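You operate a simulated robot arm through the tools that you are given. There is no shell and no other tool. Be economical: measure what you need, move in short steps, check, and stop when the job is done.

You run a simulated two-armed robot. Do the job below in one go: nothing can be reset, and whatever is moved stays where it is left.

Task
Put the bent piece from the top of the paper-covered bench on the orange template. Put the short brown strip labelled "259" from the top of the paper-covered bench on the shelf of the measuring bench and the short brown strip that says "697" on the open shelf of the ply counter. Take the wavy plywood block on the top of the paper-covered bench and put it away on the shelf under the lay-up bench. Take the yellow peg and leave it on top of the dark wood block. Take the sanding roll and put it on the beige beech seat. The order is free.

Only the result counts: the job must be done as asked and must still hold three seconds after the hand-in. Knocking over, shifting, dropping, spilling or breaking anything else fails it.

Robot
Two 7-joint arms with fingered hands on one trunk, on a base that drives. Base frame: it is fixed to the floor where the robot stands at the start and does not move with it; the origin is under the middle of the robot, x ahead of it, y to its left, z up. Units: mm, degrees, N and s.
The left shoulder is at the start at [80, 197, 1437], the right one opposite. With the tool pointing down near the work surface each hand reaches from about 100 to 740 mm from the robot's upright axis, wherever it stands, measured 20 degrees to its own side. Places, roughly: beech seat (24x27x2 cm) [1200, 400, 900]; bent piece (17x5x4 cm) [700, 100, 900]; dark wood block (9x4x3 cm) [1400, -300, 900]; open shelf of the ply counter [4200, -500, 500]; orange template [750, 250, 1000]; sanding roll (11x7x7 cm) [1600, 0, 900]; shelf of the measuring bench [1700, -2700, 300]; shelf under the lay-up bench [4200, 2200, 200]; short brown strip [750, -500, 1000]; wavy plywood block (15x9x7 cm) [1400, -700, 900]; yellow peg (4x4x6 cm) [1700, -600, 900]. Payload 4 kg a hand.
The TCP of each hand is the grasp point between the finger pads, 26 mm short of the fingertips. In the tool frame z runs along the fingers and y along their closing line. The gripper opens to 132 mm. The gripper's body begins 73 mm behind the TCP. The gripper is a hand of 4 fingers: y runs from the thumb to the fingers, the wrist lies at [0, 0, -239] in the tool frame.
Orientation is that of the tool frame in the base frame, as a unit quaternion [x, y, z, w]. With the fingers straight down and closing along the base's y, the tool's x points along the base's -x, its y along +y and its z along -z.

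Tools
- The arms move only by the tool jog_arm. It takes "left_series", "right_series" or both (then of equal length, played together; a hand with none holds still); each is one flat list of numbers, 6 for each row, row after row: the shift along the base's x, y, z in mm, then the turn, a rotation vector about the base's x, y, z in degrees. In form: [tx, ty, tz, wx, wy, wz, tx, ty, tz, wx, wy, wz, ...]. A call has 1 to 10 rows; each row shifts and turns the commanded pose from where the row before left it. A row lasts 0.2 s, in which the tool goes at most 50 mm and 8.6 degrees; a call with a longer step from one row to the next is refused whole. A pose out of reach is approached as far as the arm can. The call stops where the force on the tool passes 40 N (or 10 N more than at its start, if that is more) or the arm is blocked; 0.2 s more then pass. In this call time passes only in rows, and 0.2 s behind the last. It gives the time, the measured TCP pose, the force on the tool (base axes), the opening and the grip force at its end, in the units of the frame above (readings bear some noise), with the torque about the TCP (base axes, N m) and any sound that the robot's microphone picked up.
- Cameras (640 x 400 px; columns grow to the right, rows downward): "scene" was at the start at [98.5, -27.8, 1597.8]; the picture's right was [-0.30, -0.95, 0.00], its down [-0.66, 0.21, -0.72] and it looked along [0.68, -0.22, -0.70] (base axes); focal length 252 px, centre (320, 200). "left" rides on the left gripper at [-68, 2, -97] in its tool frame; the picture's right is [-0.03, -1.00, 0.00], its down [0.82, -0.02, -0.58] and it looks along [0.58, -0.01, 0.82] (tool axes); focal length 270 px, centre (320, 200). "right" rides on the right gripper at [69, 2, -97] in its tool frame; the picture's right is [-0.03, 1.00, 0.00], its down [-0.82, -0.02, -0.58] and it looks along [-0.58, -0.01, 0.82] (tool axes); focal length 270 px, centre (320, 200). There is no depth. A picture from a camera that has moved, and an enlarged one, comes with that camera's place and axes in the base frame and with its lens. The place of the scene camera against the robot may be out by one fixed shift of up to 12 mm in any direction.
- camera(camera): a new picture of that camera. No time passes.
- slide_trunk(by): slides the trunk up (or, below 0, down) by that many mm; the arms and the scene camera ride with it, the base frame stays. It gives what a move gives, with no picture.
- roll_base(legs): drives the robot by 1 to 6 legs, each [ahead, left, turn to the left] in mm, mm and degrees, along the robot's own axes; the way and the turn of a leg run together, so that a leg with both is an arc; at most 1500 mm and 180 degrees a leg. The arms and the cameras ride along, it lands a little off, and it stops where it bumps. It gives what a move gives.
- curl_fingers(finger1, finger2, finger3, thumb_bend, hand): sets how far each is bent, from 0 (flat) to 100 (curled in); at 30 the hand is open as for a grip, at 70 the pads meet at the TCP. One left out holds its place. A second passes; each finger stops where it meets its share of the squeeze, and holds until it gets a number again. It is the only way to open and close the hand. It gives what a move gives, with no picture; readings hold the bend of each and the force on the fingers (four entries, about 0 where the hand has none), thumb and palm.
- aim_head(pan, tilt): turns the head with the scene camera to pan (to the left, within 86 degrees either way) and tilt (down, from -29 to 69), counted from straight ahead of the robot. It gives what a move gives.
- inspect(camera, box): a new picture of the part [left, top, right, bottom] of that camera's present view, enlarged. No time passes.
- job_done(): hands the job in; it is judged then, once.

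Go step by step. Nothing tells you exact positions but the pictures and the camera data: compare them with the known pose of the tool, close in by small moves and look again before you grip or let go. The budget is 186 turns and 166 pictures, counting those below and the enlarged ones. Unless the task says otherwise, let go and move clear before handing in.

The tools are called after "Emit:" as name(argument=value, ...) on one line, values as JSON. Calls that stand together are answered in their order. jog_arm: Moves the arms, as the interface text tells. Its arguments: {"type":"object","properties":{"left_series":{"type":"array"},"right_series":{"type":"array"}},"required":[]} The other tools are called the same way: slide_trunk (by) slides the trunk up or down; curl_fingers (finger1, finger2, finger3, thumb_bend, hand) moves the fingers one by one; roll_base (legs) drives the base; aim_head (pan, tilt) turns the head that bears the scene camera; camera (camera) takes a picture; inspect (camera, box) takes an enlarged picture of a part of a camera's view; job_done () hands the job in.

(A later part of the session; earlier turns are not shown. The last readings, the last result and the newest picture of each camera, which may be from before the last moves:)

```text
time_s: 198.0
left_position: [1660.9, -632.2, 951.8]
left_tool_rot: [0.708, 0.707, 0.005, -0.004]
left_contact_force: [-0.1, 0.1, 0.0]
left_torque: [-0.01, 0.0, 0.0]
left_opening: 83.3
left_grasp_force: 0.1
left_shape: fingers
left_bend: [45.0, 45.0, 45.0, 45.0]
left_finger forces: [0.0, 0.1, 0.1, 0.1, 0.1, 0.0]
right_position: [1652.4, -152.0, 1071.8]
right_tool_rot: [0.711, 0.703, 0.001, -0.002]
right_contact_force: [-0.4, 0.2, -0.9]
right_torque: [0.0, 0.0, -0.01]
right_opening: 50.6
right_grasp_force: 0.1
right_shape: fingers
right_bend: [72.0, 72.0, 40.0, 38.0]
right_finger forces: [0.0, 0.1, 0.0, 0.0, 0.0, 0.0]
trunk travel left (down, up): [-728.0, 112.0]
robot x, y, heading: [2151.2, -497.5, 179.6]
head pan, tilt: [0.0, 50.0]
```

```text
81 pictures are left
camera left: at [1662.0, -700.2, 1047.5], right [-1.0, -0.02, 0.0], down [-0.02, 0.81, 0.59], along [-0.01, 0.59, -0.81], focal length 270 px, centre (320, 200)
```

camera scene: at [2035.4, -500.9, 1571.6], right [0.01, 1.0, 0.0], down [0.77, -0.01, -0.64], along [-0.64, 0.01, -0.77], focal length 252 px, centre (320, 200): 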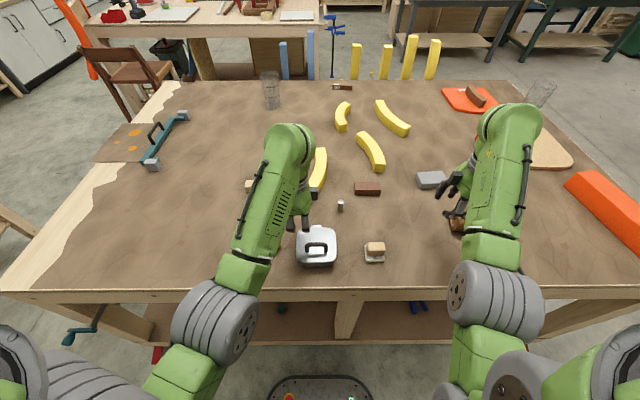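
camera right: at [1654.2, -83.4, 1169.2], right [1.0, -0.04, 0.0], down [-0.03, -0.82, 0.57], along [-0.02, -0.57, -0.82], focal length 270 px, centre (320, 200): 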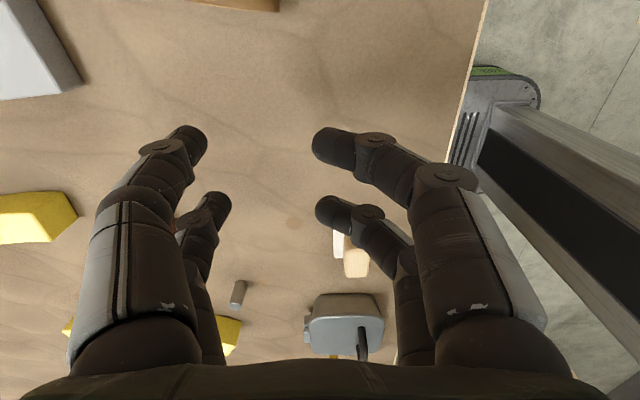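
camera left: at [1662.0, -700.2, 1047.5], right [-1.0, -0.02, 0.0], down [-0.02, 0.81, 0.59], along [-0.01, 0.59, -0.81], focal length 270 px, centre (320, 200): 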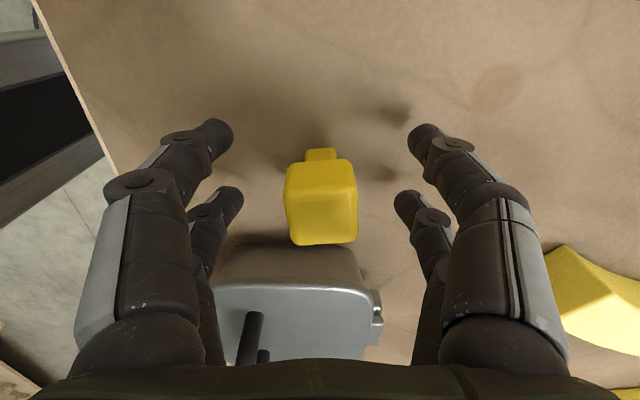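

The peg's head is centred. I lower 14 mm and close gently.

Emit:
jog_arm(left_series=[0, 0, -8, 0, 0, 0, 0, 0, -6, 0, 0, 0])

Emit:
curl_fingers(hand="left", finger1=70, finger2=70, finger3=70, thumb_bend=70)

Emit:
camera(camera="left")

```text
time_s: 198.6
left_position: [1660.6, -632.9, 937.4]
left_tool_rot: [0.708, 0.706, 0.005, -0.003]
left_contact_force: [0.1, -0.4, 0.3]
left_torque: [0.0, -0.01, 0.06]
left_opening: 83.4
left_grasp_force: 0.0
left_shape: fingers
left_bend: [45.0, 45.0, 45.0, 45.0]
left_finger forces: [0.0, 0.0, 0.0, 0.0, 0.1, 0.0]
right_position: [1651.8, -150.4, 1072.3]
right_tool_rot: [0.711, 0.703, 0.001, -0.001]
right_contact_force: [-0.1, 0.1, 0.2]
right_torque: [-0.01, -0.02, 0.0]
right_opening: 50.5
right_grasp_force: 0.0
right_shape: fingers
right_bend: [72.0, 72.0, 40.0, 38.0]
right_finger forces: [0.0, 0.1, 0.1, 0.0, 0.0, 0.0]
trunk travel left (down, up): [-728.0, 112.0]
robot x, y, heading: [2152.1, -495.5, 179.5]
head pan, tilt: [0.0, 50.0]
```

```text
time_s: 199.6
left_position: [1661.3, -631.7, 937.1]
left_tool_rot: [0.708, 0.707, 0.004, -0.003]
left_contact_force: [-0.4, -0.1, 1.1]
left_torque: [0.03, 0.0, 0.0]
left_opening: 1.6
left_grasp_force: 3.0
left_shape: fingers
left_bend: [70.0, 67.0, 67.0, 70.0]
left_finger forces: [0.0, 2.6, 2.2, 0.1, 0.9, 0.0]
right_position: [1652.8, -150.4, 1072.6]
right_tool_rot: [0.711, 0.703, 0.002, -0.002]
right_contact_force: [0.4, 0.0, 0.2]
right_torque: [-0.02, 0.02, -0.02]
right_opening: 50.8
right_grasp_force: 0.2
right_shape: fingers
right_bend: [72.0, 72.0, 40.0, 38.0]
right_finger forces: [0.0, 0.0, 0.0, 0.0, 0.1, 0.1]
trunk travel left (down, up): [-728.0, 112.0]
robot x, y, heading: [2151.6, -496.1, 179.7]
head pan, tilt: [0.0, 50.0]
```

```text
80 pictures are left
camera left: at [1661.9, -700.3, 1033.9], right [-1.0, -0.02, 0.0], down [-0.02, 0.81, 0.59], along [-0.01, 0.59, -0.81], focal length 270 px, centre (320, 200)
```

left: 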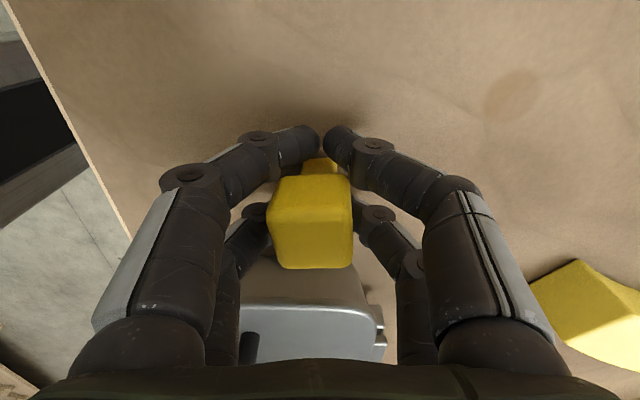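

The fingers closed on the stem beneath the head. I tighten and lift a little to check.

Emit:
curl_fingers(hand="left", finger2=80, finger3=80)

Emit:
jog_arm(left_series=[0, 0, 15, 0, 0, 0, 0, 0, 30, 0, 0, 0, 0, 0, 35, 0, 0, 0])

Emit:
camera(camera="left")

Emit:
inspect(camera="scene", box=[220, 160, 420, 285])

```text
time_s: 200.6
left_position: [1660.5, -632.3, 937.3]
left_tool_rot: [0.708, 0.706, 0.005, -0.004]
left_contact_force: [0.1, 0.4, 0.1]
left_torque: [-0.05, 0.02, -0.02]
left_opening: 1.8
left_grasp_force: 0.5
left_shape: fingers
left_bend: [70.0, 76.0, 77.0, 70.0]
left_finger forces: [0.0, 0.1, 0.1, 0.0, 0.3, 0.0]
right_position: [1652.0, -150.2, 1072.4]
right_tool_rot: [0.712, 0.703, 0.001, -0.003]
right_contact_force: [-0.1, 0.0, -0.6]
right_torque: [0.0, 0.02, 0.03]
right_opening: 50.4
right_grasp_force: 0.1
right_shape: fingers
right_bend: [72.0, 72.0, 40.0, 38.0]
right_finger forces: [0.0, 0.0, 0.0, 0.0, 0.0, 0.2]
trunk travel left (down, up): [-728.0, 112.0]
robot x, y, heading: [2156.8, -499.2, 179.7]
head pan, tilt: [0.0, 50.0]
```

```text
time_s: 201.4
left_position: [1662.4, -631.2, 1018.6]
left_tool_rot: [0.707, 0.707, 0.004, -0.002]
left_contact_force: [0.7, -0.4, -0.1]
left_torque: [-0.02, -0.04, 0.0]
left_opening: 1.4
left_grasp_force: 0.3
left_shape: fingers
left_bend: [70.0, 76.0, 77.0, 70.0]
left_finger forces: [0.2, 0.0, 0.1, 0.0, 0.3, 0.1]
right_position: [1651.0, -150.3, 1072.8]
right_tool_rot: [0.711, 0.703, 0.002, -0.002]
right_contact_force: [-0.2, 0.2, -0.4]
right_torque: [0.02, 0.0, 0.03]
right_opening: 50.6
right_grasp_force: 0.0
right_shape: fingers
right_bend: [72.0, 72.0, 40.0, 38.0]
right_finger forces: [0.0, 0.1, 0.1, 0.0, 0.0, 0.0]
trunk travel left (down, up): [-728.0, 112.0]
robot x, y, heading: [2150.0, -499.5, 179.3]
head pan, tilt: [0.0, 50.0]
```

```text
79 pictures are left
camera left: at [1663.4, -699.5, 1114.5], right [-1.0, -0.02, 0.0], down [-0.02, 0.81, 0.59], along [-0.01, 0.59, -0.81], focal length 270 px, centre (320, 200)
```

left: 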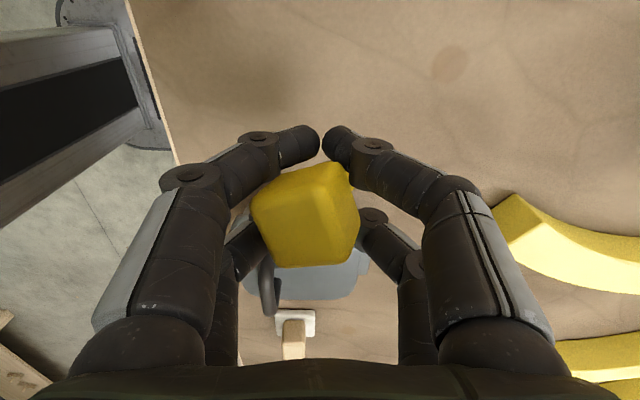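

```text
3.20 times, centred on (320, 222) of scene
camera zoom: at [2036.0, -500.7, 1571.5], right [0.01, 1.0, 0.0], down [0.77, -0.01, -0.64], along [-0.64, 0.01, -0.77], focal length 806 px, centre (320, 128)
```

zoom: 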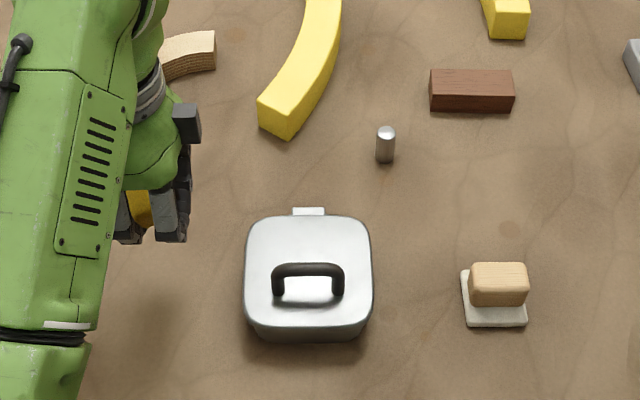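

The peg is only caged loosely by its head. I set it back down where it stood, open, and regrip higher on the head.

Emit:
jog_arm(left_series=[0, 0, -35, 0, 0, 0, 0, 0, -30, 0, 0, 0, 0, 0, -10, 0, 0, 0, 0, 0, -5, 0, 0, 0])

Emit:
camera(camera="left")

```text
time_s: 202.4
left_position: [1660.8, -631.8, 938.0]
left_tool_rot: [0.707, 0.707, 0.005, -0.003]
left_contact_force: [-0.1, -0.5, -0.4]
left_torque: [0.0, 0.02, -0.02]
left_opening: 1.8
left_grasp_force: 0.5
left_shape: fingers
left_bend: [70.0, 76.0, 77.0, 70.0]
left_finger forces: [0.1, 0.0, 0.0, 0.0, 0.3, 0.0]
right_position: [1651.7, -150.9, 1071.7]
right_tool_rot: [0.711, 0.703, 0.003, -0.001]
right_contact_force: [0.0, -0.5, 0.5]
right_torque: [-0.01, -0.01, 0.0]
right_opening: 50.6
right_grasp_force: 0.1
right_shape: fingers
right_bend: [72.0, 72.0, 40.0, 38.0]
right_finger forces: [0.0, 0.1, 0.1, 0.1, 0.1, 0.1]
trunk travel left (down, up): [-728.0, 112.0]
robot x, y, heading: [2150.2, -498.3, 179.7]
head pan, tilt: [0.0, 50.0]
```

```text
77 pictures are left
camera left: at [1661.3, -700.1, 1034.8], right [-1.0, -0.02, 0.0], down [-0.02, 0.81, 0.59], along [-0.01, 0.59, -0.81], focal length 270 px, centre (320, 200)
```

left: 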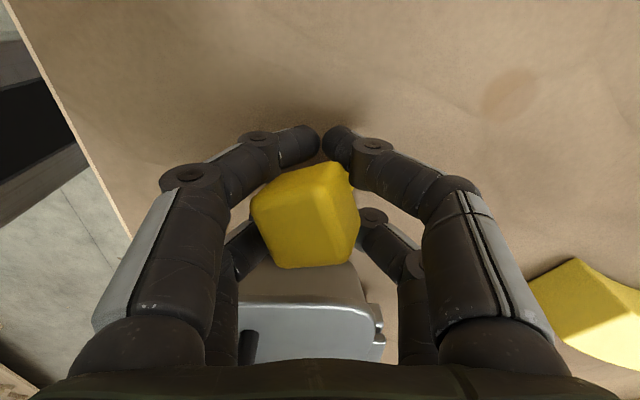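

Emit:
jog_arm(left_series=[0, 0, -5, 0, 0, 0, 0, 0, -4, 0, 0, 0])

Emit:
curl_fingers(hand="left", finger1=58, finger2=58, finger3=58, thumb_bend=58)

Emit:
camera(camera="left")

```text
time_s: 203.0
left_position: [1661.1, -630.9, 928.8]
left_tool_rot: [0.708, 0.706, 0.004, -0.004]
left_contact_force: [-0.5, -0.4, 1.1]
left_torque: [-0.04, 0.0, -0.01]
left_opening: 1.3
left_grasp_force: 0.6
left_shape: fingers
left_bend: [70.0, 76.0, 77.0, 70.0]
left_finger forces: [0.6, 0.0, 0.1, 0.0, 0.8, 0.0]
right_position: [1652.7, -151.5, 1072.9]
right_tool_rot: [0.712, 0.702, 0.0, -0.003]
right_contact_force: [-0.5, -0.2, -1.2]
right_torque: [-0.04, -0.03, -0.03]
right_opening: 50.8
right_grasp_force: 0.1
right_shape: fingers
right_bend: [72.0, 72.0, 40.0, 38.0]
right_finger forces: [0.1, 0.1, 0.0, 0.0, 0.0, 0.0]
trunk travel left (down, up): [-728.0, 112.0]
robot x, y, heading: [2153.9, -499.7, 179.5]
head pan, tilt: [0.0, 50.0]
```

```text
time_s: 204.0
left_position: [1661.0, -630.5, 933.6]
left_tool_rot: [0.708, 0.706, 0.002, -0.006]
left_contact_force: [-4.2, -1.0, 36.4]
left_torque: [-0.29, 0.56, 0.02]
left_opening: 31.0
left_grasp_force: 18.0
left_shape: fingers
left_bend: [62.0, 61.0, 60.0, 58.0]
left_finger forces: [6.1, 5.1, 8.6, 0.0, 15.6, 0.1]
right_position: [1653.6, -150.6, 1071.8]
right_tool_rot: [0.711, 0.703, 0.001, -0.002]
right_contact_force: [-0.9, -0.1, -0.8]
right_torque: [0.02, 0.01, 0.02]
right_opening: 50.8
right_grasp_force: 0.0
right_shape: fingers
right_bend: [72.0, 72.0, 40.0, 38.0]
right_finger forces: [0.0, 0.1, 0.0, 0.0, 0.0, 0.0]
trunk travel left (down, up): [-728.0, 112.0]
robot x, y, heading: [2155.9, -499.7, 179.7]
head pan, tilt: [0.0, 50.0]
```

```text
76 pictures are left
camera left: at [1663.9, -699.4, 1029.5], right [-1.0, -0.02, 0.01], down [-0.02, 0.81, 0.59], along [-0.02, 0.59, -0.81], focal length 270 px, centre (320, 200)
```

left: 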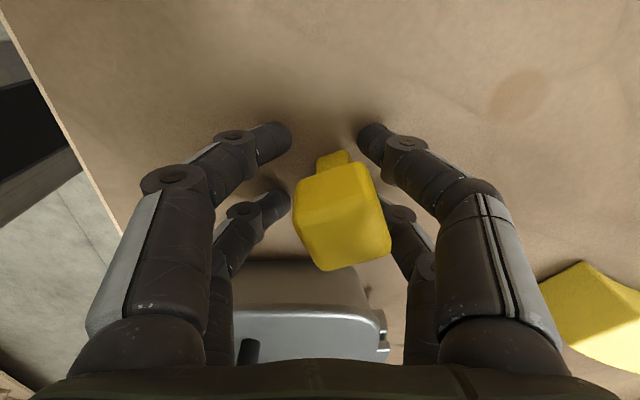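

The peg stands again. I raise to the head's height with wider fingers.

Emit:
jog_arm(left_series=[0, 0, 12, 0, 0, 0])

Emit:
curl_fingers(hand="left", finger1=46, finger2=46, finger3=46, thumb_bend=46)

Emit:
jog_arm(left_series=[0, 0, 10, 0, 0, 0, 0, 0, 15, 0, 0, 0])

Emit:
camera(camera="left")

```text
time_s: 204.4
left_position: [1661.6, -631.4, 935.2]
left_tool_rot: [0.708, 0.706, 0.008, 0.001]
left_contact_force: [0.4, 0.0, 0.0]
left_torque: [-0.05, -0.03, 0.03]
left_opening: 41.7
left_grasp_force: 0.1
left_shape: fingers
left_bend: [57.0, 57.0, 57.0, 57.0]
left_finger forces: [0.0, 0.1, 0.1, 0.1, 0.0, 0.0]
right_position: [1650.1, -151.9, 1071.3]
right_tool_rot: [0.712, 0.702, 0.001, -0.002]
right_contact_force: [-0.1, -0.5, -0.3]
right_torque: [0.0, -0.02, -0.02]
right_opening: 50.7
right_grasp_force: 0.0
right_shape: fingers
right_bend: [72.0, 72.0, 40.0, 38.0]
right_finger forces: [0.0, 0.0, 0.1, 0.0, 0.0, 0.0]
trunk travel left (down, up): [-728.0, 112.0]
robot x, y, heading: [2150.5, -496.9, 179.4]
head pan, tilt: [0.0, 50.0]
```

```text
time_s: 205.4
left_position: [1661.0, -630.9, 940.5]
left_tool_rot: [0.708, 0.706, 0.004, -0.004]
left_contact_force: [-0.2, 0.6, 0.0]
left_torque: [0.01, 0.01, -0.02]
left_opening: 78.8
left_grasp_force: 0.1
left_shape: fingers
left_bend: [46.0, 46.0, 46.0, 46.0]
left_finger forces: [0.1, 0.0, 0.0, 0.0, 0.1, 0.1]
right_position: [1652.3, -151.4, 1071.6]
right_tool_rot: [0.711, 0.703, 0.001, -0.002]
right_contact_force: [-0.1, 0.0, -0.5]
right_torque: [0.01, 0.04, 0.0]
right_opening: 50.7
right_grasp_force: 0.1
right_shape: fingers
right_bend: [72.0, 72.0, 40.0, 38.0]
right_finger forces: [0.0, 0.0, 0.1, 0.1, 0.0, 0.0]
trunk travel left (down, up): [-728.0, 112.0]
robot x, y, heading: [2149.2, -497.3, 179.6]
head pan, tilt: [0.0, 50.0]
```

```text
time_s: 206.0
left_position: [1661.2, -632.1, 964.7]
left_tool_rot: [0.708, 0.706, 0.005, -0.003]
left_contact_force: [0.5, -0.9, 0.9]
left_torque: [-0.04, -0.02, -0.01]
left_opening: 78.7
left_grasp_force: 0.1
left_shape: fingers
left_bend: [46.0, 46.0, 46.0, 46.0]
left_finger forces: [0.0, 0.1, 0.0, 0.0, 0.1, 0.0]
right_position: [1652.3, -151.5, 1072.4]
right_tool_rot: [0.712, 0.703, 0.001, -0.002]
right_contact_force: [0.4, 0.5, 0.4]
right_torque: [0.0, 0.02, -0.01]
right_opening: 50.8
right_grasp_force: 0.1
right_shape: fingers
right_bend: [72.0, 72.0, 40.0, 38.0]
right_finger forces: [0.0, 0.1, 0.1, 0.1, 0.1, 0.0]
trunk travel left (down, up): [-728.0, 112.0]
robot x, y, heading: [2150.7, -499.6, 179.6]
head pan, tilt: [0.0, 50.0]
```

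```text
75 pictures are left
camera left: at [1663.1, -700.4, 1062.0], right [-1.0, -0.02, 0.0], down [-0.02, 0.81, 0.59], along [-0.01, 0.59, -0.81], focal length 270 px, centre (320, 200)
```

left: 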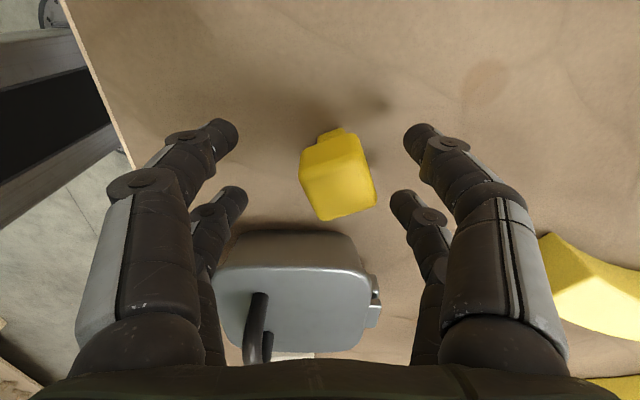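

Emit:
jog_arm(left_series=[-6, -6, -7, 0, 0, 0])

Emit:
curl_fingers(hand="left", finger1=66, finger2=66, finger3=66, thumb_bend=66)

Emit:
camera(camera="left")

```text
time_s: 206.4
left_position: [1654.8, -639.0, 957.6]
left_tool_rot: [0.707, 0.707, 0.005, -0.003]
left_contact_force: [-0.2, -0.1, 0.0]
left_torque: [0.0, 0.04, -0.03]
left_opening: 79.3
left_grasp_force: 0.1
left_shape: fingers
left_bend: [46.0, 46.0, 46.0, 46.0]
left_finger forces: [0.0, 0.0, 0.0, 0.0, 0.0, 0.1]
right_position: [1651.3, -150.3, 1070.8]
right_tool_rot: [0.711, 0.703, 0.002, -0.002]
right_contact_force: [0.1, -0.6, -1.0]
right_torque: [-0.02, 0.01, 0.02]
right_opening: 50.4
right_grasp_force: 0.1
right_shape: fingers
right_bend: [72.0, 72.0, 40.0, 38.0]
right_finger forces: [0.1, 0.0, 0.1, 0.0, 0.0, 0.0]
trunk travel left (down, up): [-728.0, 112.0]
robot x, y, heading: [2151.6, -498.8, 179.5]
head pan, tilt: [0.0, 50.0]
```

```text
time_s: 207.4
left_position: [1654.9, -638.7, 958.3]
left_tool_rot: [0.708, 0.707, 0.004, -0.003]
left_contact_force: [0.2, 0.3, -0.4]
left_torque: [0.01, 0.0, -0.01]
left_opening: 15.0
left_grasp_force: 0.8
left_shape: fingers
left_bend: [65.0, 66.0, 65.0, 66.0]
left_finger forces: [0.4, 0.2, 0.3, 0.1, 0.3, 0.1]
right_position: [1651.2, -150.7, 1071.2]
right_tool_rot: [0.712, 0.702, 0.001, -0.003]
right_contact_force: [0.4, -0.1, -0.9]
right_torque: [-0.03, -0.01, 0.02]
right_opening: 50.7
right_grasp_force: 0.0
right_shape: fingers
right_bend: [72.0, 72.0, 40.0, 38.0]
right_finger forces: [0.1, 0.0, 0.1, 0.0, 0.0, 0.0]
trunk travel left (down, up): [-728.0, 112.0]
robot x, y, heading: [2154.3, -497.1, 179.5]
head pan, tilt: [0.0, 50.0]
```

```text
74 pictures are left
camera left: at [1656.8, -707.1, 1054.9], right [-1.0, -0.02, 0.0], down [-0.02, 0.81, 0.59], along [-0.01, 0.59, -0.81], focal length 270 px, centre (320, 200)
```

left: 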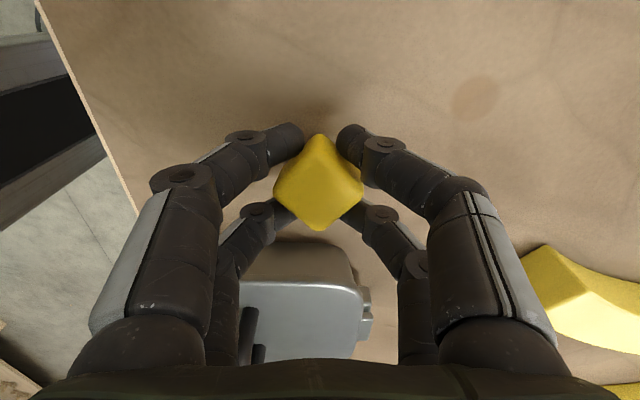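

The head sits as a diamond between the four fingertips – a good four-point hold. I squeeze more and lift.

Emit:
curl_fingers(hand="left", finger1=72, finger2=72, finger3=72, thumb_bend=72)

Emit:
jog_arm(left_series=[0, 0, 12, 0, 0, 0, 0, 0, 20, 0, 0, 0])

Emit:
camera(camera="left")

```text
time_s: 208.4
left_position: [1655.1, -638.6, 958.5]
left_tool_rot: [0.708, 0.706, 0.005, -0.004]
left_contact_force: [0.1, 0.2, -0.2]
left_torque: [-0.01, 0.01, 0.0]
left_opening: 9.8
left_grasp_force: 9.2
left_shape: fingers
left_bend: [69.0, 70.0, 69.0, 69.0]
left_finger forces: [5.0, 4.6, 4.4, 0.1, 4.8, 0.0]
right_position: [1651.1, -151.4, 1072.0]
right_tool_rot: [0.712, 0.702, 0.002, -0.003]
right_contact_force: [-0.1, 0.8, 0.2]
right_torque: [0.02, 0.01, 0.01]
right_opening: 50.6
right_grasp_force: 0.1
right_shape: fingers
right_bend: [72.0, 72.0, 40.0, 38.0]
right_finger forces: [0.1, 0.0, 0.1, 0.0, 0.0, 0.0]
trunk travel left (down, up): [-728.0, 112.0]
robot x, y, heading: [2149.7, -494.4, 179.7]
head pan, tilt: [0.0, 50.0]
```

```text
time_s: 209.0
left_position: [1657.7, -638.2, 990.1]
left_tool_rot: [0.707, 0.707, 0.005, -0.004]
left_contact_force: [0.0, 0.5, -1.3]
left_torque: [0.03, 0.01, -0.01]
left_opening: 9.9
left_grasp_force: 9.8
left_shape: fingers
left_bend: [69.0, 70.0, 69.0, 69.0]
left_finger forces: [5.1, 4.7, 4.6, 0.0, 5.0, 0.0]
right_position: [1652.8, -150.7, 1071.3]
right_tool_rot: [0.711, 0.703, 0.001, -0.002]
right_contact_force: [0.2, 0.3, -0.3]
right_torque: [0.0, -0.03, 0.0]
right_opening: 50.6
right_grasp_force: 0.1
right_shape: fingers
right_bend: [72.0, 72.0, 40.0, 38.0]
right_finger forces: [0.0, 0.1, 0.0, 0.1, 0.0, 0.0]
trunk travel left (down, up): [-728.0, 112.0]
robot x, y, heading: [2153.9, -500.8, 179.5]
head pan, tilt: [0.0, 50.0]
```

```text
73 pictures are left
camera left: at [1656.8, -706.4, 1087.5], right [-1.0, -0.02, 0.0], down [-0.02, 0.81, 0.59], along [-0.01, 0.59, -0.81], focal length 270 px, centre (320, 200)
```

left: 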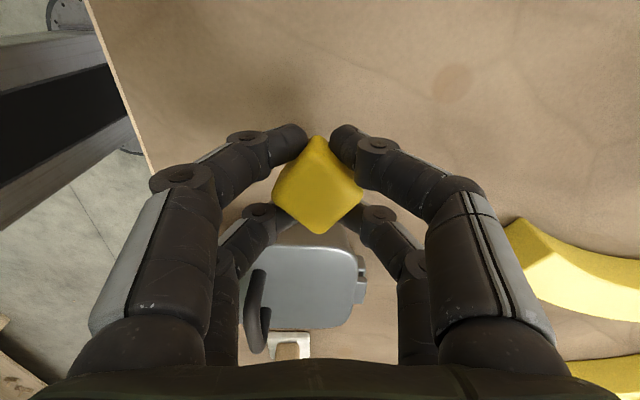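

Firm hold. I lift it to z≈1090, move the robot right and nearer, so the left hand comes over the dark block.

Emit:
jog_arm(left_series=[0, 0, 35, 0, 0, 0, 0, 0, 35, 0, 0, 0, -20, 0, 25, 0, 0, 0], right_series=[0, 0, 0, 0, 0, 0, 0, 0, 0, 0, 0, 0, 0, 0, 0, 0, 0, 0])

Emit:
roll_base(legs=[[45, -260, 0]])

Emit:
camera(camera="scene")

Emit:
camera(camera="left")

```text
time_s: 209.8
left_position: [1622.4, -637.0, 1075.5]
left_tool_rot: [0.708, 0.706, 0.004, -0.002]
left_contact_force: [-0.1, -0.5, -0.5]
left_torque: [0.0, 0.01, -0.02]
left_opening: 9.7
left_grasp_force: 10.4
left_shape: fingers
left_bend: [69.0, 70.0, 69.0, 69.0]
left_finger forces: [5.1, 4.7, 4.6, 0.0, 4.9, 0.0]
left hand out of reach, approached as far as the arm can: row 2
right_position: [1650.5, -151.0, 1072.0]
right_tool_rot: [0.711, 0.703, 0.002, -0.001]
right_contact_force: [-0.1, 0.5, 0.5]
right_torque: [0.0, -0.01, 0.04]
right_opening: 50.6
right_grasp_force: 0.0
right_shape: fingers
right_bend: [72.0, 72.0, 40.0, 38.0]
right_finger forces: [0.0, 0.1, 0.0, 0.0, 0.0, 0.0]
trunk travel left (down, up): [-728.0, 112.0]
robot x, y, heading: [2154.4, -499.1, 179.5]
head pan, tilt: [0.0, 50.0]
```

```text
time_s: 211.7
left_position: [1582.8, -384.3, 1075.1]
left_tool_rot: [0.708, 0.706, 0.005, -0.005]
left_contact_force: [-0.3, -0.2, 0.3]
left_torque: [0.04, 0.02, 0.01]
left_opening: 9.6
left_grasp_force: 9.6
left_shape: fingers
left_bend: [69.0, 70.0, 69.0, 69.0]
left_finger forces: [5.2, 4.7, 4.6, 0.0, 5.0, 0.0]
right_position: [1609.8, 101.5, 1073.3]
right_tool_rot: [0.711, 0.703, 0.002, -0.003]
right_contact_force: [-0.3, 0.5, -0.1]
right_torque: [0.02, -0.01, -0.02]
right_opening: 50.5
right_grasp_force: 0.1
right_shape: fingers
right_bend: [72.0, 72.0, 40.0, 38.0]
right_finger forces: [0.0, 0.1, 0.0, 0.1, 0.0, 0.1]
trunk travel left (down, up): [-728.0, 112.0]
robot x, y, heading: [2110.3, -241.0, 179.5]
head pan, tilt: [0.0, 50.0]
```

```text
72 pictures are left
camera scene: at [1993.3, -249.2, 1571.6], right [0.01, 1.0, 0.0], down [0.77, -0.01, -0.64], along [-0.64, 0.01, -0.77], focal length 252 px, centre (320, 200)
```

scene: 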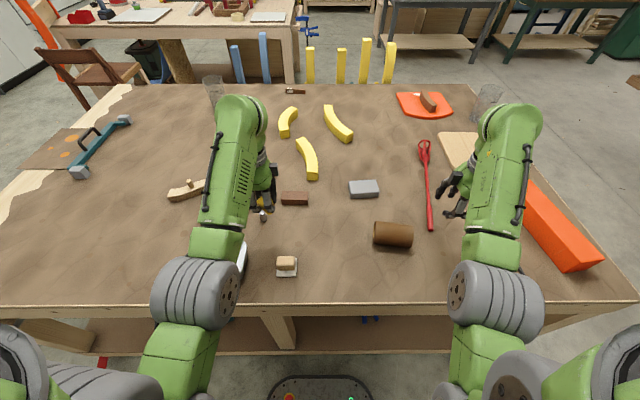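

```text
71 pictures are left
camera left: at [1583.0, -453.2, 1171.3], right [-1.0, -0.02, 0.0], down [-0.02, 0.81, 0.59], along [-0.01, 0.59, -0.81], focal length 270 px, centre (320, 200)
```

left: 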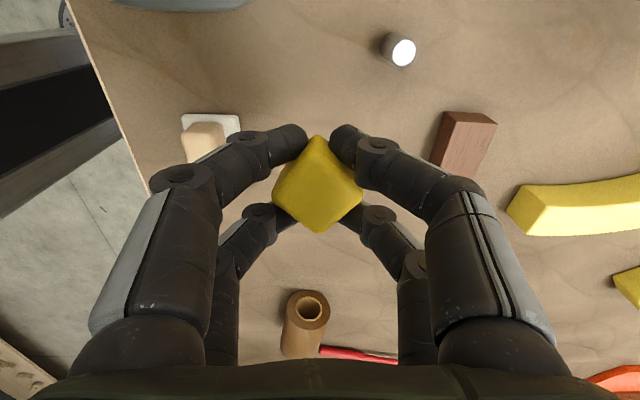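

The dark block is at about [1444,-325]. I move the peg over it.

Emit:
jog_arm(left_series=[-35, 15, 0, 0, 0, 0, -35, 15, 0, 0, 0, 0, -35, 15, -10, 0, 0, 0, -34, 14, -20, 0, 0, 0])

Emit:
camera(camera="left")

Emit:
inspect(camera="scene", box=[220, 130, 380, 230])

```text
time_s: 212.7
left_position: [1439.6, -323.2, 1044.0]
left_tool_rot: [0.708, 0.706, 0.004, -0.004]
left_contact_force: [-0.4, -0.2, -1.3]
left_torque: [-0.01, -0.01, -0.02]
left_opening: 9.5
left_grasp_force: 10.1
left_shape: fingers
left_bend: [69.0, 70.0, 70.0, 69.0]
left_finger forces: [5.4, 4.6, 5.0, 0.1, 4.8, 0.1]
right_position: [1607.2, 106.7, 1071.2]
right_tool_rot: [0.711, 0.703, 0.001, -0.002]
right_contact_force: [0.3, 0.7, -0.4]
right_torque: [-0.04, 0.01, 0.02]
right_opening: 50.4
right_grasp_force: 0.1
right_shape: fingers
right_bend: [72.0, 72.0, 40.0, 38.0]
right_finger forces: [0.1, 0.0, 0.0, 0.0, 0.0, 0.0]
trunk travel left (down, up): [-728.0, 112.0]
robot x, y, heading: [2110.6, -246.4, 179.4]
head pan, tilt: [0.0, 50.0]
```

```text
70 pictures are left
camera left: at [1440.5, -391.7, 1141.4], right [-1.0, -0.02, 0.0], down [-0.02, 0.81, 0.59], along [-0.01, 0.59, -0.81], focal length 270 px, centre (320, 200)
```

left: 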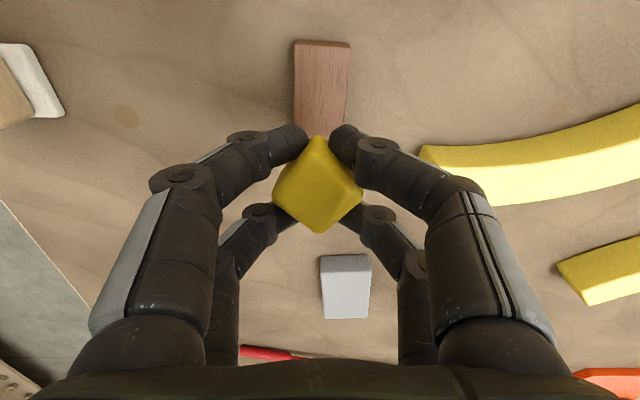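

```text
4.00 times, centred on (300, 180) of scene
camera zoom: at [1990.3, -244.1, 1571.4], right [0.01, 1.0, 0.0], down [0.77, -0.01, -0.64], along [-0.64, 0.01, -0.77], focal length 1008 px, centre (400, 280)
```

zoom: 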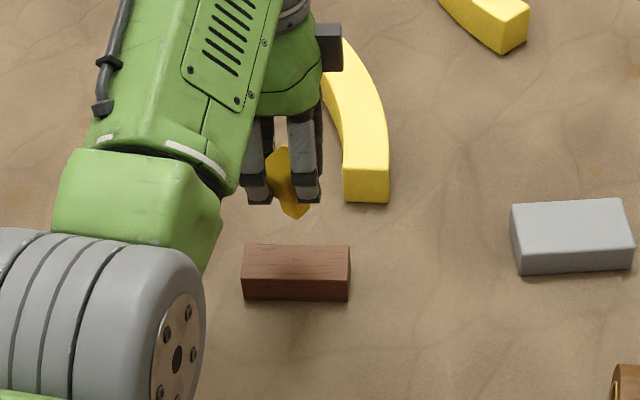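

The peg is above the block. I lower it slowly to contact.

Emit:
jog_arm(left_series=[0, 5, -20, 0, 0, 0, 0, 0, -20, 0, 0, 0, 0, 0, -6, 0, 0, 0, 0, 0, -3, 0, 0, 0])

Emit:
inspect(camera="scene", box=[240, 150, 340, 220])

Emit:
camera(camera="left")

```text
time_s: 213.7
left_position: [1443.0, -319.2, 995.2]
left_tool_rot: [0.708, 0.707, 0.004, -0.005]
left_contact_force: [0.3, -1.0, -1.2]
left_torque: [-0.01, 0.03, 0.0]
left_opening: 9.6
left_grasp_force: 10.3
left_shape: fingers
left_bend: [69.0, 70.0, 70.0, 69.0]
left_finger forces: [5.6, 4.5, 5.0, 0.0, 4.8, 0.0]
right_position: [1611.0, 105.2, 1072.2]
right_tool_rot: [0.712, 0.703, 0.001, -0.003]
right_contact_force: [-0.2, 0.1, -0.8]
right_torque: [-0.03, -0.01, 0.02]
right_opening: 50.7
right_grasp_force: 0.1
right_shape: fingers
right_bend: [72.0, 72.0, 40.0, 38.0]
right_finger forces: [0.1, 0.0, 0.0, 0.0, 0.0, 0.0]
trunk travel left (down, up): [-728.0, 112.0]
robot x, y, heading: [2110.3, -242.4, 179.5]
head pan, tilt: [0.0, 50.0]
```

```text
5.71 times, centred on (290, 185) of scene
camera zoom: at [1993.4, -245.5, 1571.6], right [0.01, 1.0, 0.0], down [0.77, -0.01, -0.64], along [-0.64, 0.01, -0.77], focal length 1439 px, centre (491, 286)
```

zoom: 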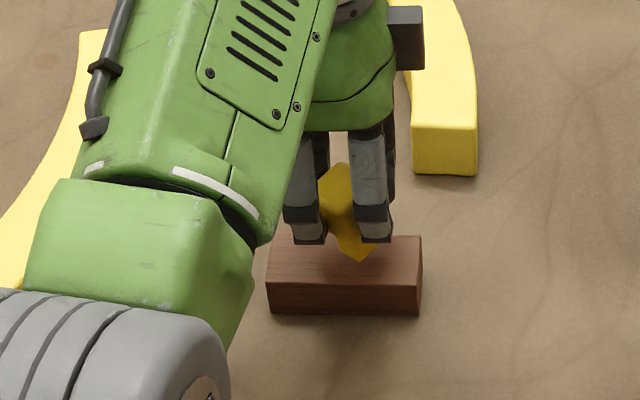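

```text
67 pictures are left
camera left: at [1444.1, -387.6, 1092.1], right [-1.0, -0.02, 0.0], down [-0.02, 0.81, 0.59], along [-0.01, 0.59, -0.81], focal length 270 px, centre (320, 200)
```

left: 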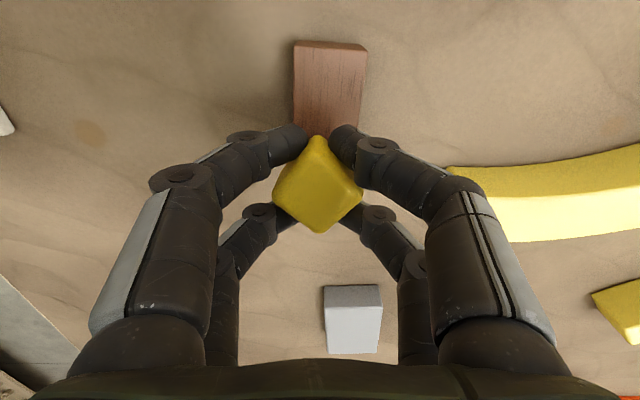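

Emit:
jog_arm(left_series=[-3, -4, -3, 0, 0, 0, 0, 0, -3, 0, 0, 0, 0, 0, -2, 0, 0, 0, 0, 0, -2, 0, 0, 0])

Emit:
inspect(camera="scene", box=[260, 165, 330, 215])

```text
time_s: 214.7
left_position: [1440.1, -321.5, 985.9]
left_tool_rot: [0.707, 0.707, 0.004, -0.004]
left_contact_force: [-0.8, 0.4, 1.4]
left_torque: [-0.01, 0.02, 0.0]
left_opening: 9.1
left_grasp_force: 10.8
left_shape: fingers
left_bend: [70.0, 70.0, 70.0, 69.0]
left_finger forces: [6.0, 4.9, 5.2, 0.0, 5.2, 0.0]
right_position: [1610.1, 103.7, 1072.4]
right_tool_rot: [0.711, 0.703, 0.001, -0.002]
right_contact_force: [0.2, 0.5, 0.2]
right_torque: [-0.05, 0.0, 0.0]
right_opening: 50.7
right_grasp_force: 0.0
right_shape: fingers
right_bend: [72.0, 72.0, 40.0, 38.0]
right_finger forces: [0.0, 0.0, 0.0, 0.1, 0.0, 0.0]
trunk travel left (down, up): [-728.0, 112.0]
robot x, y, heading: [2108.9, -244.6, 179.6]
head pan, tilt: [0.0, 50.0]
```

```text
8.00 times, centred on (295, 190) of scene
camera zoom: at [1993.3, -245.4, 1571.6], right [0.01, 1.0, 0.0], down [0.77, -0.01, -0.64], along [-0.64, 0.01, -0.77], focal length 2015 px, centre (520, 280)
```

zoom: 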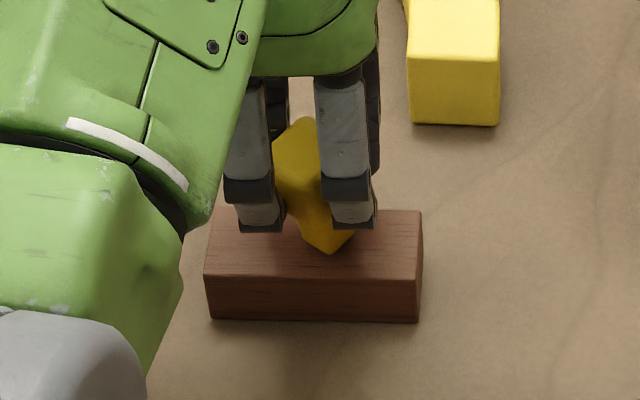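

The tip touches the block. I press 2 mm more and release in small steps.

Emit:
jog_arm(left_series=[0, 0, -2, 0, 0, 0, 0, 0, -1, 0, 0, 0])

Emit:
curl_fingers(hand="left", finger1=66, finger2=66, finger3=66, thumb_bend=66)

Emit:
inspect(camera="scene", box=[260, 165, 330, 215])

Emit:
camera(camera="left")

```text
time_s: 215.3
left_position: [1440.4, -320.8, 984.9]
left_tool_rot: [0.708, 0.706, 0.004, -0.005]
left_contact_force: [-0.4, 1.6, 10.8]
left_torque: [-0.02, -0.02, 0.03]
left_opening: 8.8
left_grasp_force: 12.7
left_shape: fingers
left_bend: [70.0, 70.0, 70.0, 69.0]
left_finger forces: [6.2, 5.9, 6.4, 0.1, 6.1, 0.1]
right_position: [1610.9, 104.8, 1073.0]
right_tool_rot: [0.711, 0.703, -0.001, -0.003]
right_contact_force: [0.1, 0.2, 0.1]
right_torque: [-0.02, 0.01, -0.02]
right_opening: 50.7
right_grasp_force: 0.1
right_shape: fingers
right_bend: [72.0, 72.0, 40.0, 38.0]
right_finger forces: [0.0, 0.1, 0.0, 0.0, 0.0, 0.1]
trunk travel left (down, up): [-728.0, 112.0]
robot x, y, heading: [2111.8, -243.1, 179.5]
head pan, tilt: [0.0, 50.0]
```

```text
time_s: 216.3
left_position: [1439.9, -322.2, 982.5]
left_tool_rot: [0.708, 0.706, 0.005, -0.003]
left_contact_force: [0.4, -0.8, 0.0]
left_torque: [-0.03, 0.0, 0.0]
left_opening: 14.0
left_grasp_force: 0.9
left_shape: fingers
left_bend: [66.0, 66.0, 66.0, 66.0]
left_finger forces: [0.4, 0.5, 0.5, 0.0, 0.4, 0.1]
right_position: [1608.7, 104.8, 1071.8]
right_tool_rot: [0.711, 0.703, 0.002, -0.003]
right_contact_force: [-0.4, -0.3, 0.8]
right_torque: [0.01, 0.01, -0.05]
right_opening: 50.4
right_grasp_force: 0.1
right_shape: fingers
right_bend: [72.0, 72.0, 40.0, 38.0]
right_finger forces: [0.0, 0.0, 0.0, 0.0, 0.0, 0.0]
trunk travel left (down, up): [-728.0, 112.0]
robot x, y, heading: [2105.5, -244.4, 179.4]
head pan, tilt: [0.0, 50.0]
```

```text
8.00 times, centred on (295, 190) of scene
camera zoom: at [1992.3, -245.6, 1571.5], right [0.01, 1.0, 0.0], down [0.77, -0.01, -0.64], along [-0.64, 0.01, -0.77], focal length 2015 px, centre (520, 280)
```

zoom: 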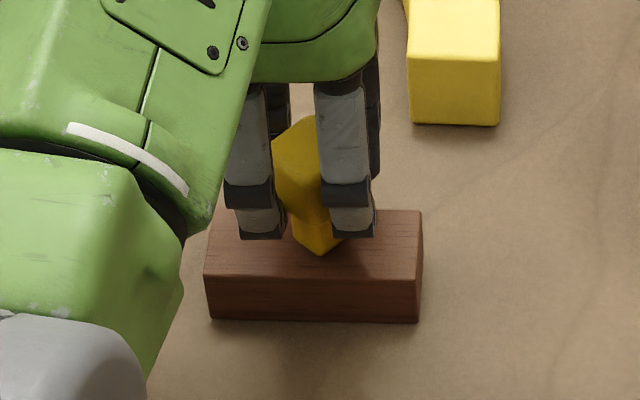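

```text
64 pictures are left
camera left: at [1440.0, -390.6, 1078.8], right [-1.0, -0.02, 0.0], down [-0.02, 0.81, 0.59], along [-0.01, 0.59, -0.81], focal length 270 px, centre (320, 200)
```

left: 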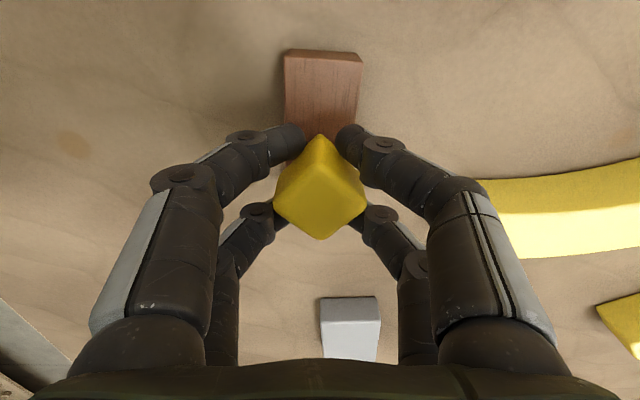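

It settled upright on the block. I open further and lift away.

Emit:
curl_fingers(hand="left", finger1=56, finger2=56, finger3=56, thumb_bend=56)

Emit:
inspect(camera="scene", box=[260, 165, 330, 215])

Emit:
camera(camera="left")

```text
time_s: 217.3
left_position: [1439.4, -322.1, 982.5]
left_tool_rot: [0.708, 0.707, 0.004, -0.003]
left_contact_force: [0.0, 0.6, -1.0]
left_torque: [0.04, 0.01, -0.01]
left_opening: 45.1
left_grasp_force: 0.1
left_shape: fingers
left_bend: [56.0, 56.0, 56.0, 56.0]
left_finger forces: [0.0, 0.1, 0.0, 0.1, 0.0, 0.1]
right_position: [1609.5, 104.2, 1072.0]
right_tool_rot: [0.711, 0.703, 0.001, -0.002]
right_contact_force: [-0.1, 0.4, 0.2]
right_torque: [0.0, 0.02, -0.04]
right_opening: 50.6
right_grasp_force: 0.0
right_shape: fingers
right_bend: [72.0, 72.0, 40.0, 38.0]
right_finger forces: [0.0, 0.0, 0.0, 0.1, 0.1, 0.1]
trunk travel left (down, up): [-728.0, 112.0]
robot x, y, heading: [2110.9, -246.2, 179.4]
head pan, tilt: [0.0, 50.0]
```

```text
8.00 times, centred on (295, 190) of scene
camera zoom: at [1992.8, -245.4, 1571.5], right [0.01, 1.0, 0.0], down [0.77, -0.01, -0.64], along [-0.64, 0.01, -0.77], focal length 2015 px, centre (520, 280)
```

zoom: 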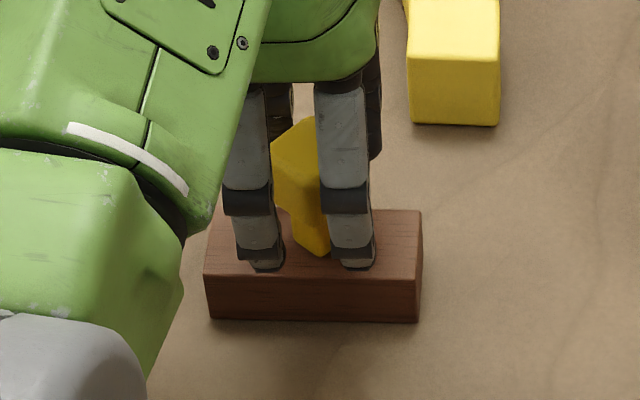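

```text
62 pictures are left
camera left: at [1440.3, -390.5, 1079.2], right [-1.0, -0.02, 0.0], down [-0.02, 0.81, 0.59], along [-0.01, 0.59, -0.81], focal length 270 px, centre (320, 200)
```

left: 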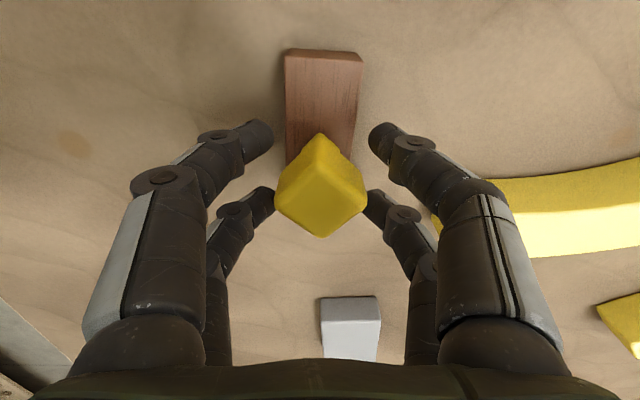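

The peg stands on the dark block. I open wider, lift the left hand clear, and bring the opened right hand over the sanding roll.

Emit:
curl_fingers(hand="left", finger1=42, finger2=42, finger3=42, thumb_bend=42)

Emit:
jog_arm(left_series=[0, 0, 30, 0, 0, 0, 0, 0, 40, 0, 0, 0, 0, 0, 40, 0, 0, 0, 30, -30, 0, 0, 0, 0, 30, -35, 0, 0, 0, 0, 30, -35, 0, 0, 0, 0])

Emit:
curl_fingers(hand="right", finger1=33, finger2=33, finger3=33, thumb_bend=33)

Emit:
jog_arm(right_series=[-3, -32, 0, 0, 0, 0, -3, -32, 0, 0, 0, 0, -3, -32, 0, 0, 0, 0, -3, -32, 0, 0, 0, 0])

Emit:
camera(camera="right")

Emit:
camera(camera="scene")

```text
time_s: 218.3
left_position: [1439.9, -321.4, 983.1]
left_tool_rot: [0.707, 0.707, 0.005, -0.003]
left_contact_force: [0.3, -0.4, -0.3]
left_torque: [-0.01, 0.02, 0.01]
left_opening: 92.5
left_grasp_force: 0.0
left_shape: fingers
left_bend: [42.0, 42.0, 42.0, 42.0]
left_finger forces: [0.0, 0.0, 0.0, 0.1, 0.0, 0.0]
right_position: [1609.9, 104.7, 1071.9]
right_tool_rot: [0.712, 0.702, 0.001, -0.002]
right_contact_force: [0.4, -0.2, 0.0]
right_torque: [-0.01, 0.02, -0.03]
right_opening: 50.9
right_grasp_force: 0.0
right_shape: fingers
right_bend: [72.0, 72.0, 40.0, 38.0]
right_finger forces: [0.0, 0.0, 0.1, 0.0, 0.0, 0.0]
trunk travel left (down, up): [-728.0, 112.0]
robot x, y, heading: [2107.0, -243.6, 179.6]
head pan, tilt: [0.0, 50.0]
```

```text
time_s: 219.7
left_position: [1533.4, -421.9, 1092.6]
left_tool_rot: [0.708, 0.706, 0.003, -0.004]
left_contact_force: [-0.1, -0.4, 0.3]
left_torque: [0.03, -0.03, 0.03]
left_opening: 93.0
left_grasp_force: 0.0
left_shape: fingers
left_bend: [42.0, 42.0, 42.0, 42.0]
left_finger forces: [0.0, 0.0, 0.1, 0.1, 0.0, 0.1]
right_position: [1611.3, 102.9, 1073.0]
right_tool_rot: [0.712, 0.702, 0.001, -0.003]
right_contact_force: [-0.4, 0.0, 0.0]
right_torque: [0.02, 0.0, -0.02]
right_opening: 50.7
right_grasp_force: 0.1
right_shape: fingers
right_bend: [72.0, 72.0, 40.0, 38.0]
right_finger forces: [0.0, 0.0, 0.1, 0.0, 0.1, 0.0]
trunk travel left (down, up): [-728.0, 112.0]
robot x, y, heading: [2109.9, -242.5, 179.3]
head pan, tilt: [0.0, 50.0]
```

```text
time_s: 220.7
left_position: [1532.1, -420.5, 1092.3]
left_tool_rot: [0.708, 0.706, 0.004, -0.003]
left_contact_force: [-0.3, -0.6, 1.4]
left_torque: [0.0, 0.02, -0.01]
left_opening: 92.8
left_grasp_force: 0.0
left_shape: fingers
left_bend: [42.0, 42.0, 42.0, 42.0]
left_finger forces: [0.1, 0.0, 0.1, 0.1, 0.1, 0.1]
right_position: [1609.8, 104.8, 1072.7]
right_tool_rot: [0.711, 0.703, 0.001, -0.001]
right_contact_force: [0.8, 0.3, -0.4]
right_torque: [-0.01, -0.04, -0.02]
right_opening: 123.0
right_grasp_force: 0.1
right_shape: fingers
right_bend: [33.0, 33.0, 33.0, 33.0]
right_finger forces: [0.1, 0.1, 0.1, 0.1, 0.0, 0.0]
trunk travel left (down, up): [-728.0, 112.0]
robot x, y, heading: [2110.8, -242.2, 179.7]
head pan, tilt: [0.0, 50.0]
```

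```text
time_s: 221.7
left_position: [1531.7, -422.8, 1092.4]
left_tool_rot: [0.707, 0.707, 0.006, -0.004]
left_contact_force: [0.1, -0.3, 0.2]
left_torque: [-0.01, -0.01, 0.02]
left_opening: 92.7
left_grasp_force: 0.2
left_shape: fingers
left_bend: [42.0, 42.0, 42.0, 42.0]
left_finger forces: [0.1, 0.1, 0.0, 0.0, 0.0, 0.1]
right_position: [1588.2, -23.5, 1066.6]
right_tool_rot: [0.711, 0.703, 0.001, -0.002]
right_contact_force: [-0.3, -0.7, 0.2]
right_torque: [0.04, -0.02, 0.02]
right_opening: 122.4
right_grasp_force: 0.0
right_shape: fingers
right_bend: [33.0, 33.0, 33.0, 33.0]
right_finger forces: [0.1, 0.0, 0.0, 0.0, 0.1, 0.0]
right hand out of reach, approached as far as the arm can: row 1, 2, 4
trunk travel left (down, up): [-728.0, 112.0]
robot x, y, heading: [2110.5, -242.5, 179.0]
head pan, tilt: [0.0, 50.0]
```

```text
61 pictures are left
camera right: at [1591.1, 44.5, 1163.8], right [1.0, -0.04, 0.0], down [-0.03, -0.82, 0.57], along [-0.02, -0.57, -0.82], focal length 270 px, centre (320, 200)
```

right: 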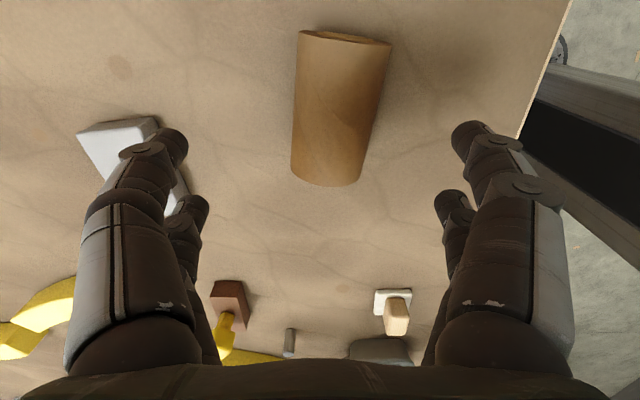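

```text
60 pictures are left
camera scene: at [1992.7, -246.7, 1571.5], right [0.01, 1.0, 0.0], down [0.77, -0.01, -0.64], along [-0.64, 0.01, -0.77], focal length 252 px, centre (320, 200)
```

scene: 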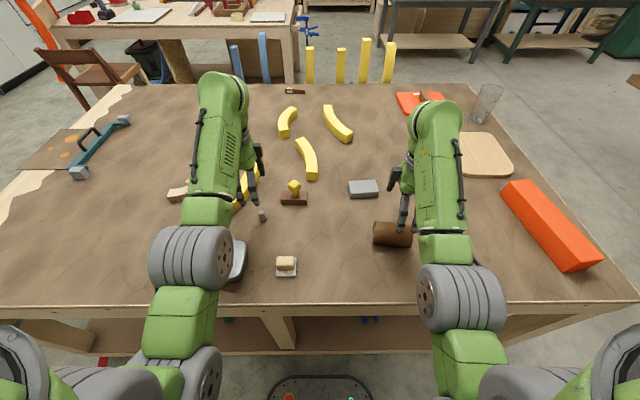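

The peg sits on the dark block. The roll's centre is about [1599,-24], turned slightly; I align and lower over it.

Emit:
jog_arm(right_series=[6, 0, -20, 0, 0, -3.5, 5, 0, -30, 0, 0, -3.5, 0, 0, -30, 0, 0, 0])

Emit:
camera(camera="right")

```text
time_s: 222.5
left_position: [1531.7, -420.2, 1092.4]
left_tool_rot: [0.708, 0.707, 0.005, -0.003]
left_contact_force: [-0.4, -0.2, -0.3]
left_torque: [0.01, 0.01, 0.0]
left_opening: 92.8
left_grasp_force: 0.0
left_shape: fingers
left_bend: [42.0, 42.0, 42.0, 42.0]
left_finger forces: [0.1, 0.1, 0.0, 0.1, 0.0, 0.0]
right_position: [1598.3, -21.9, 983.7]
right_tool_rot: [0.753, 0.658, 0.001, -0.002]
right_contact_force: [0.3, 0.1, -0.7]
right_torque: [-0.03, 0.0, -0.01]
right_opening: 122.8
right_grasp_force: 0.0
right_shape: fingers
right_bend: [33.0, 33.0, 33.0, 33.0]
right_finger forces: [0.1, 0.0, 0.0, 0.0, 0.0, 0.0]
trunk travel left (down, up): [-728.0, 112.0]
robot x, y, heading: [2110.0, -247.4, 179.5]
head pan, tilt: [0.0, 50.0]
```

```text
59 pictures are left
camera right: at [1609.2, 44.9, 1080.9], right [0.99, -0.16, 0.0], down [-0.13, -0.81, 0.57], along [-0.09, -0.57, -0.82], focal length 270 px, centre (320, 200)
```

right: 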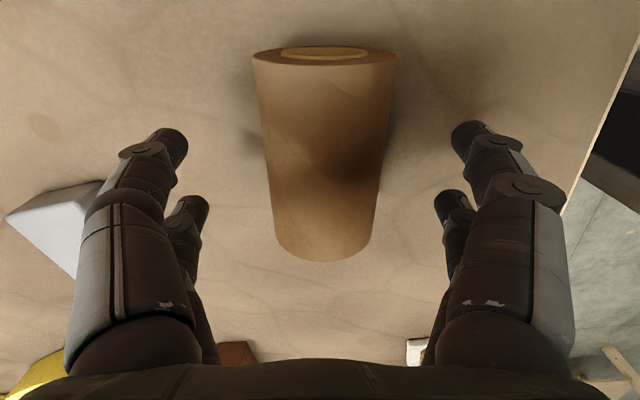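

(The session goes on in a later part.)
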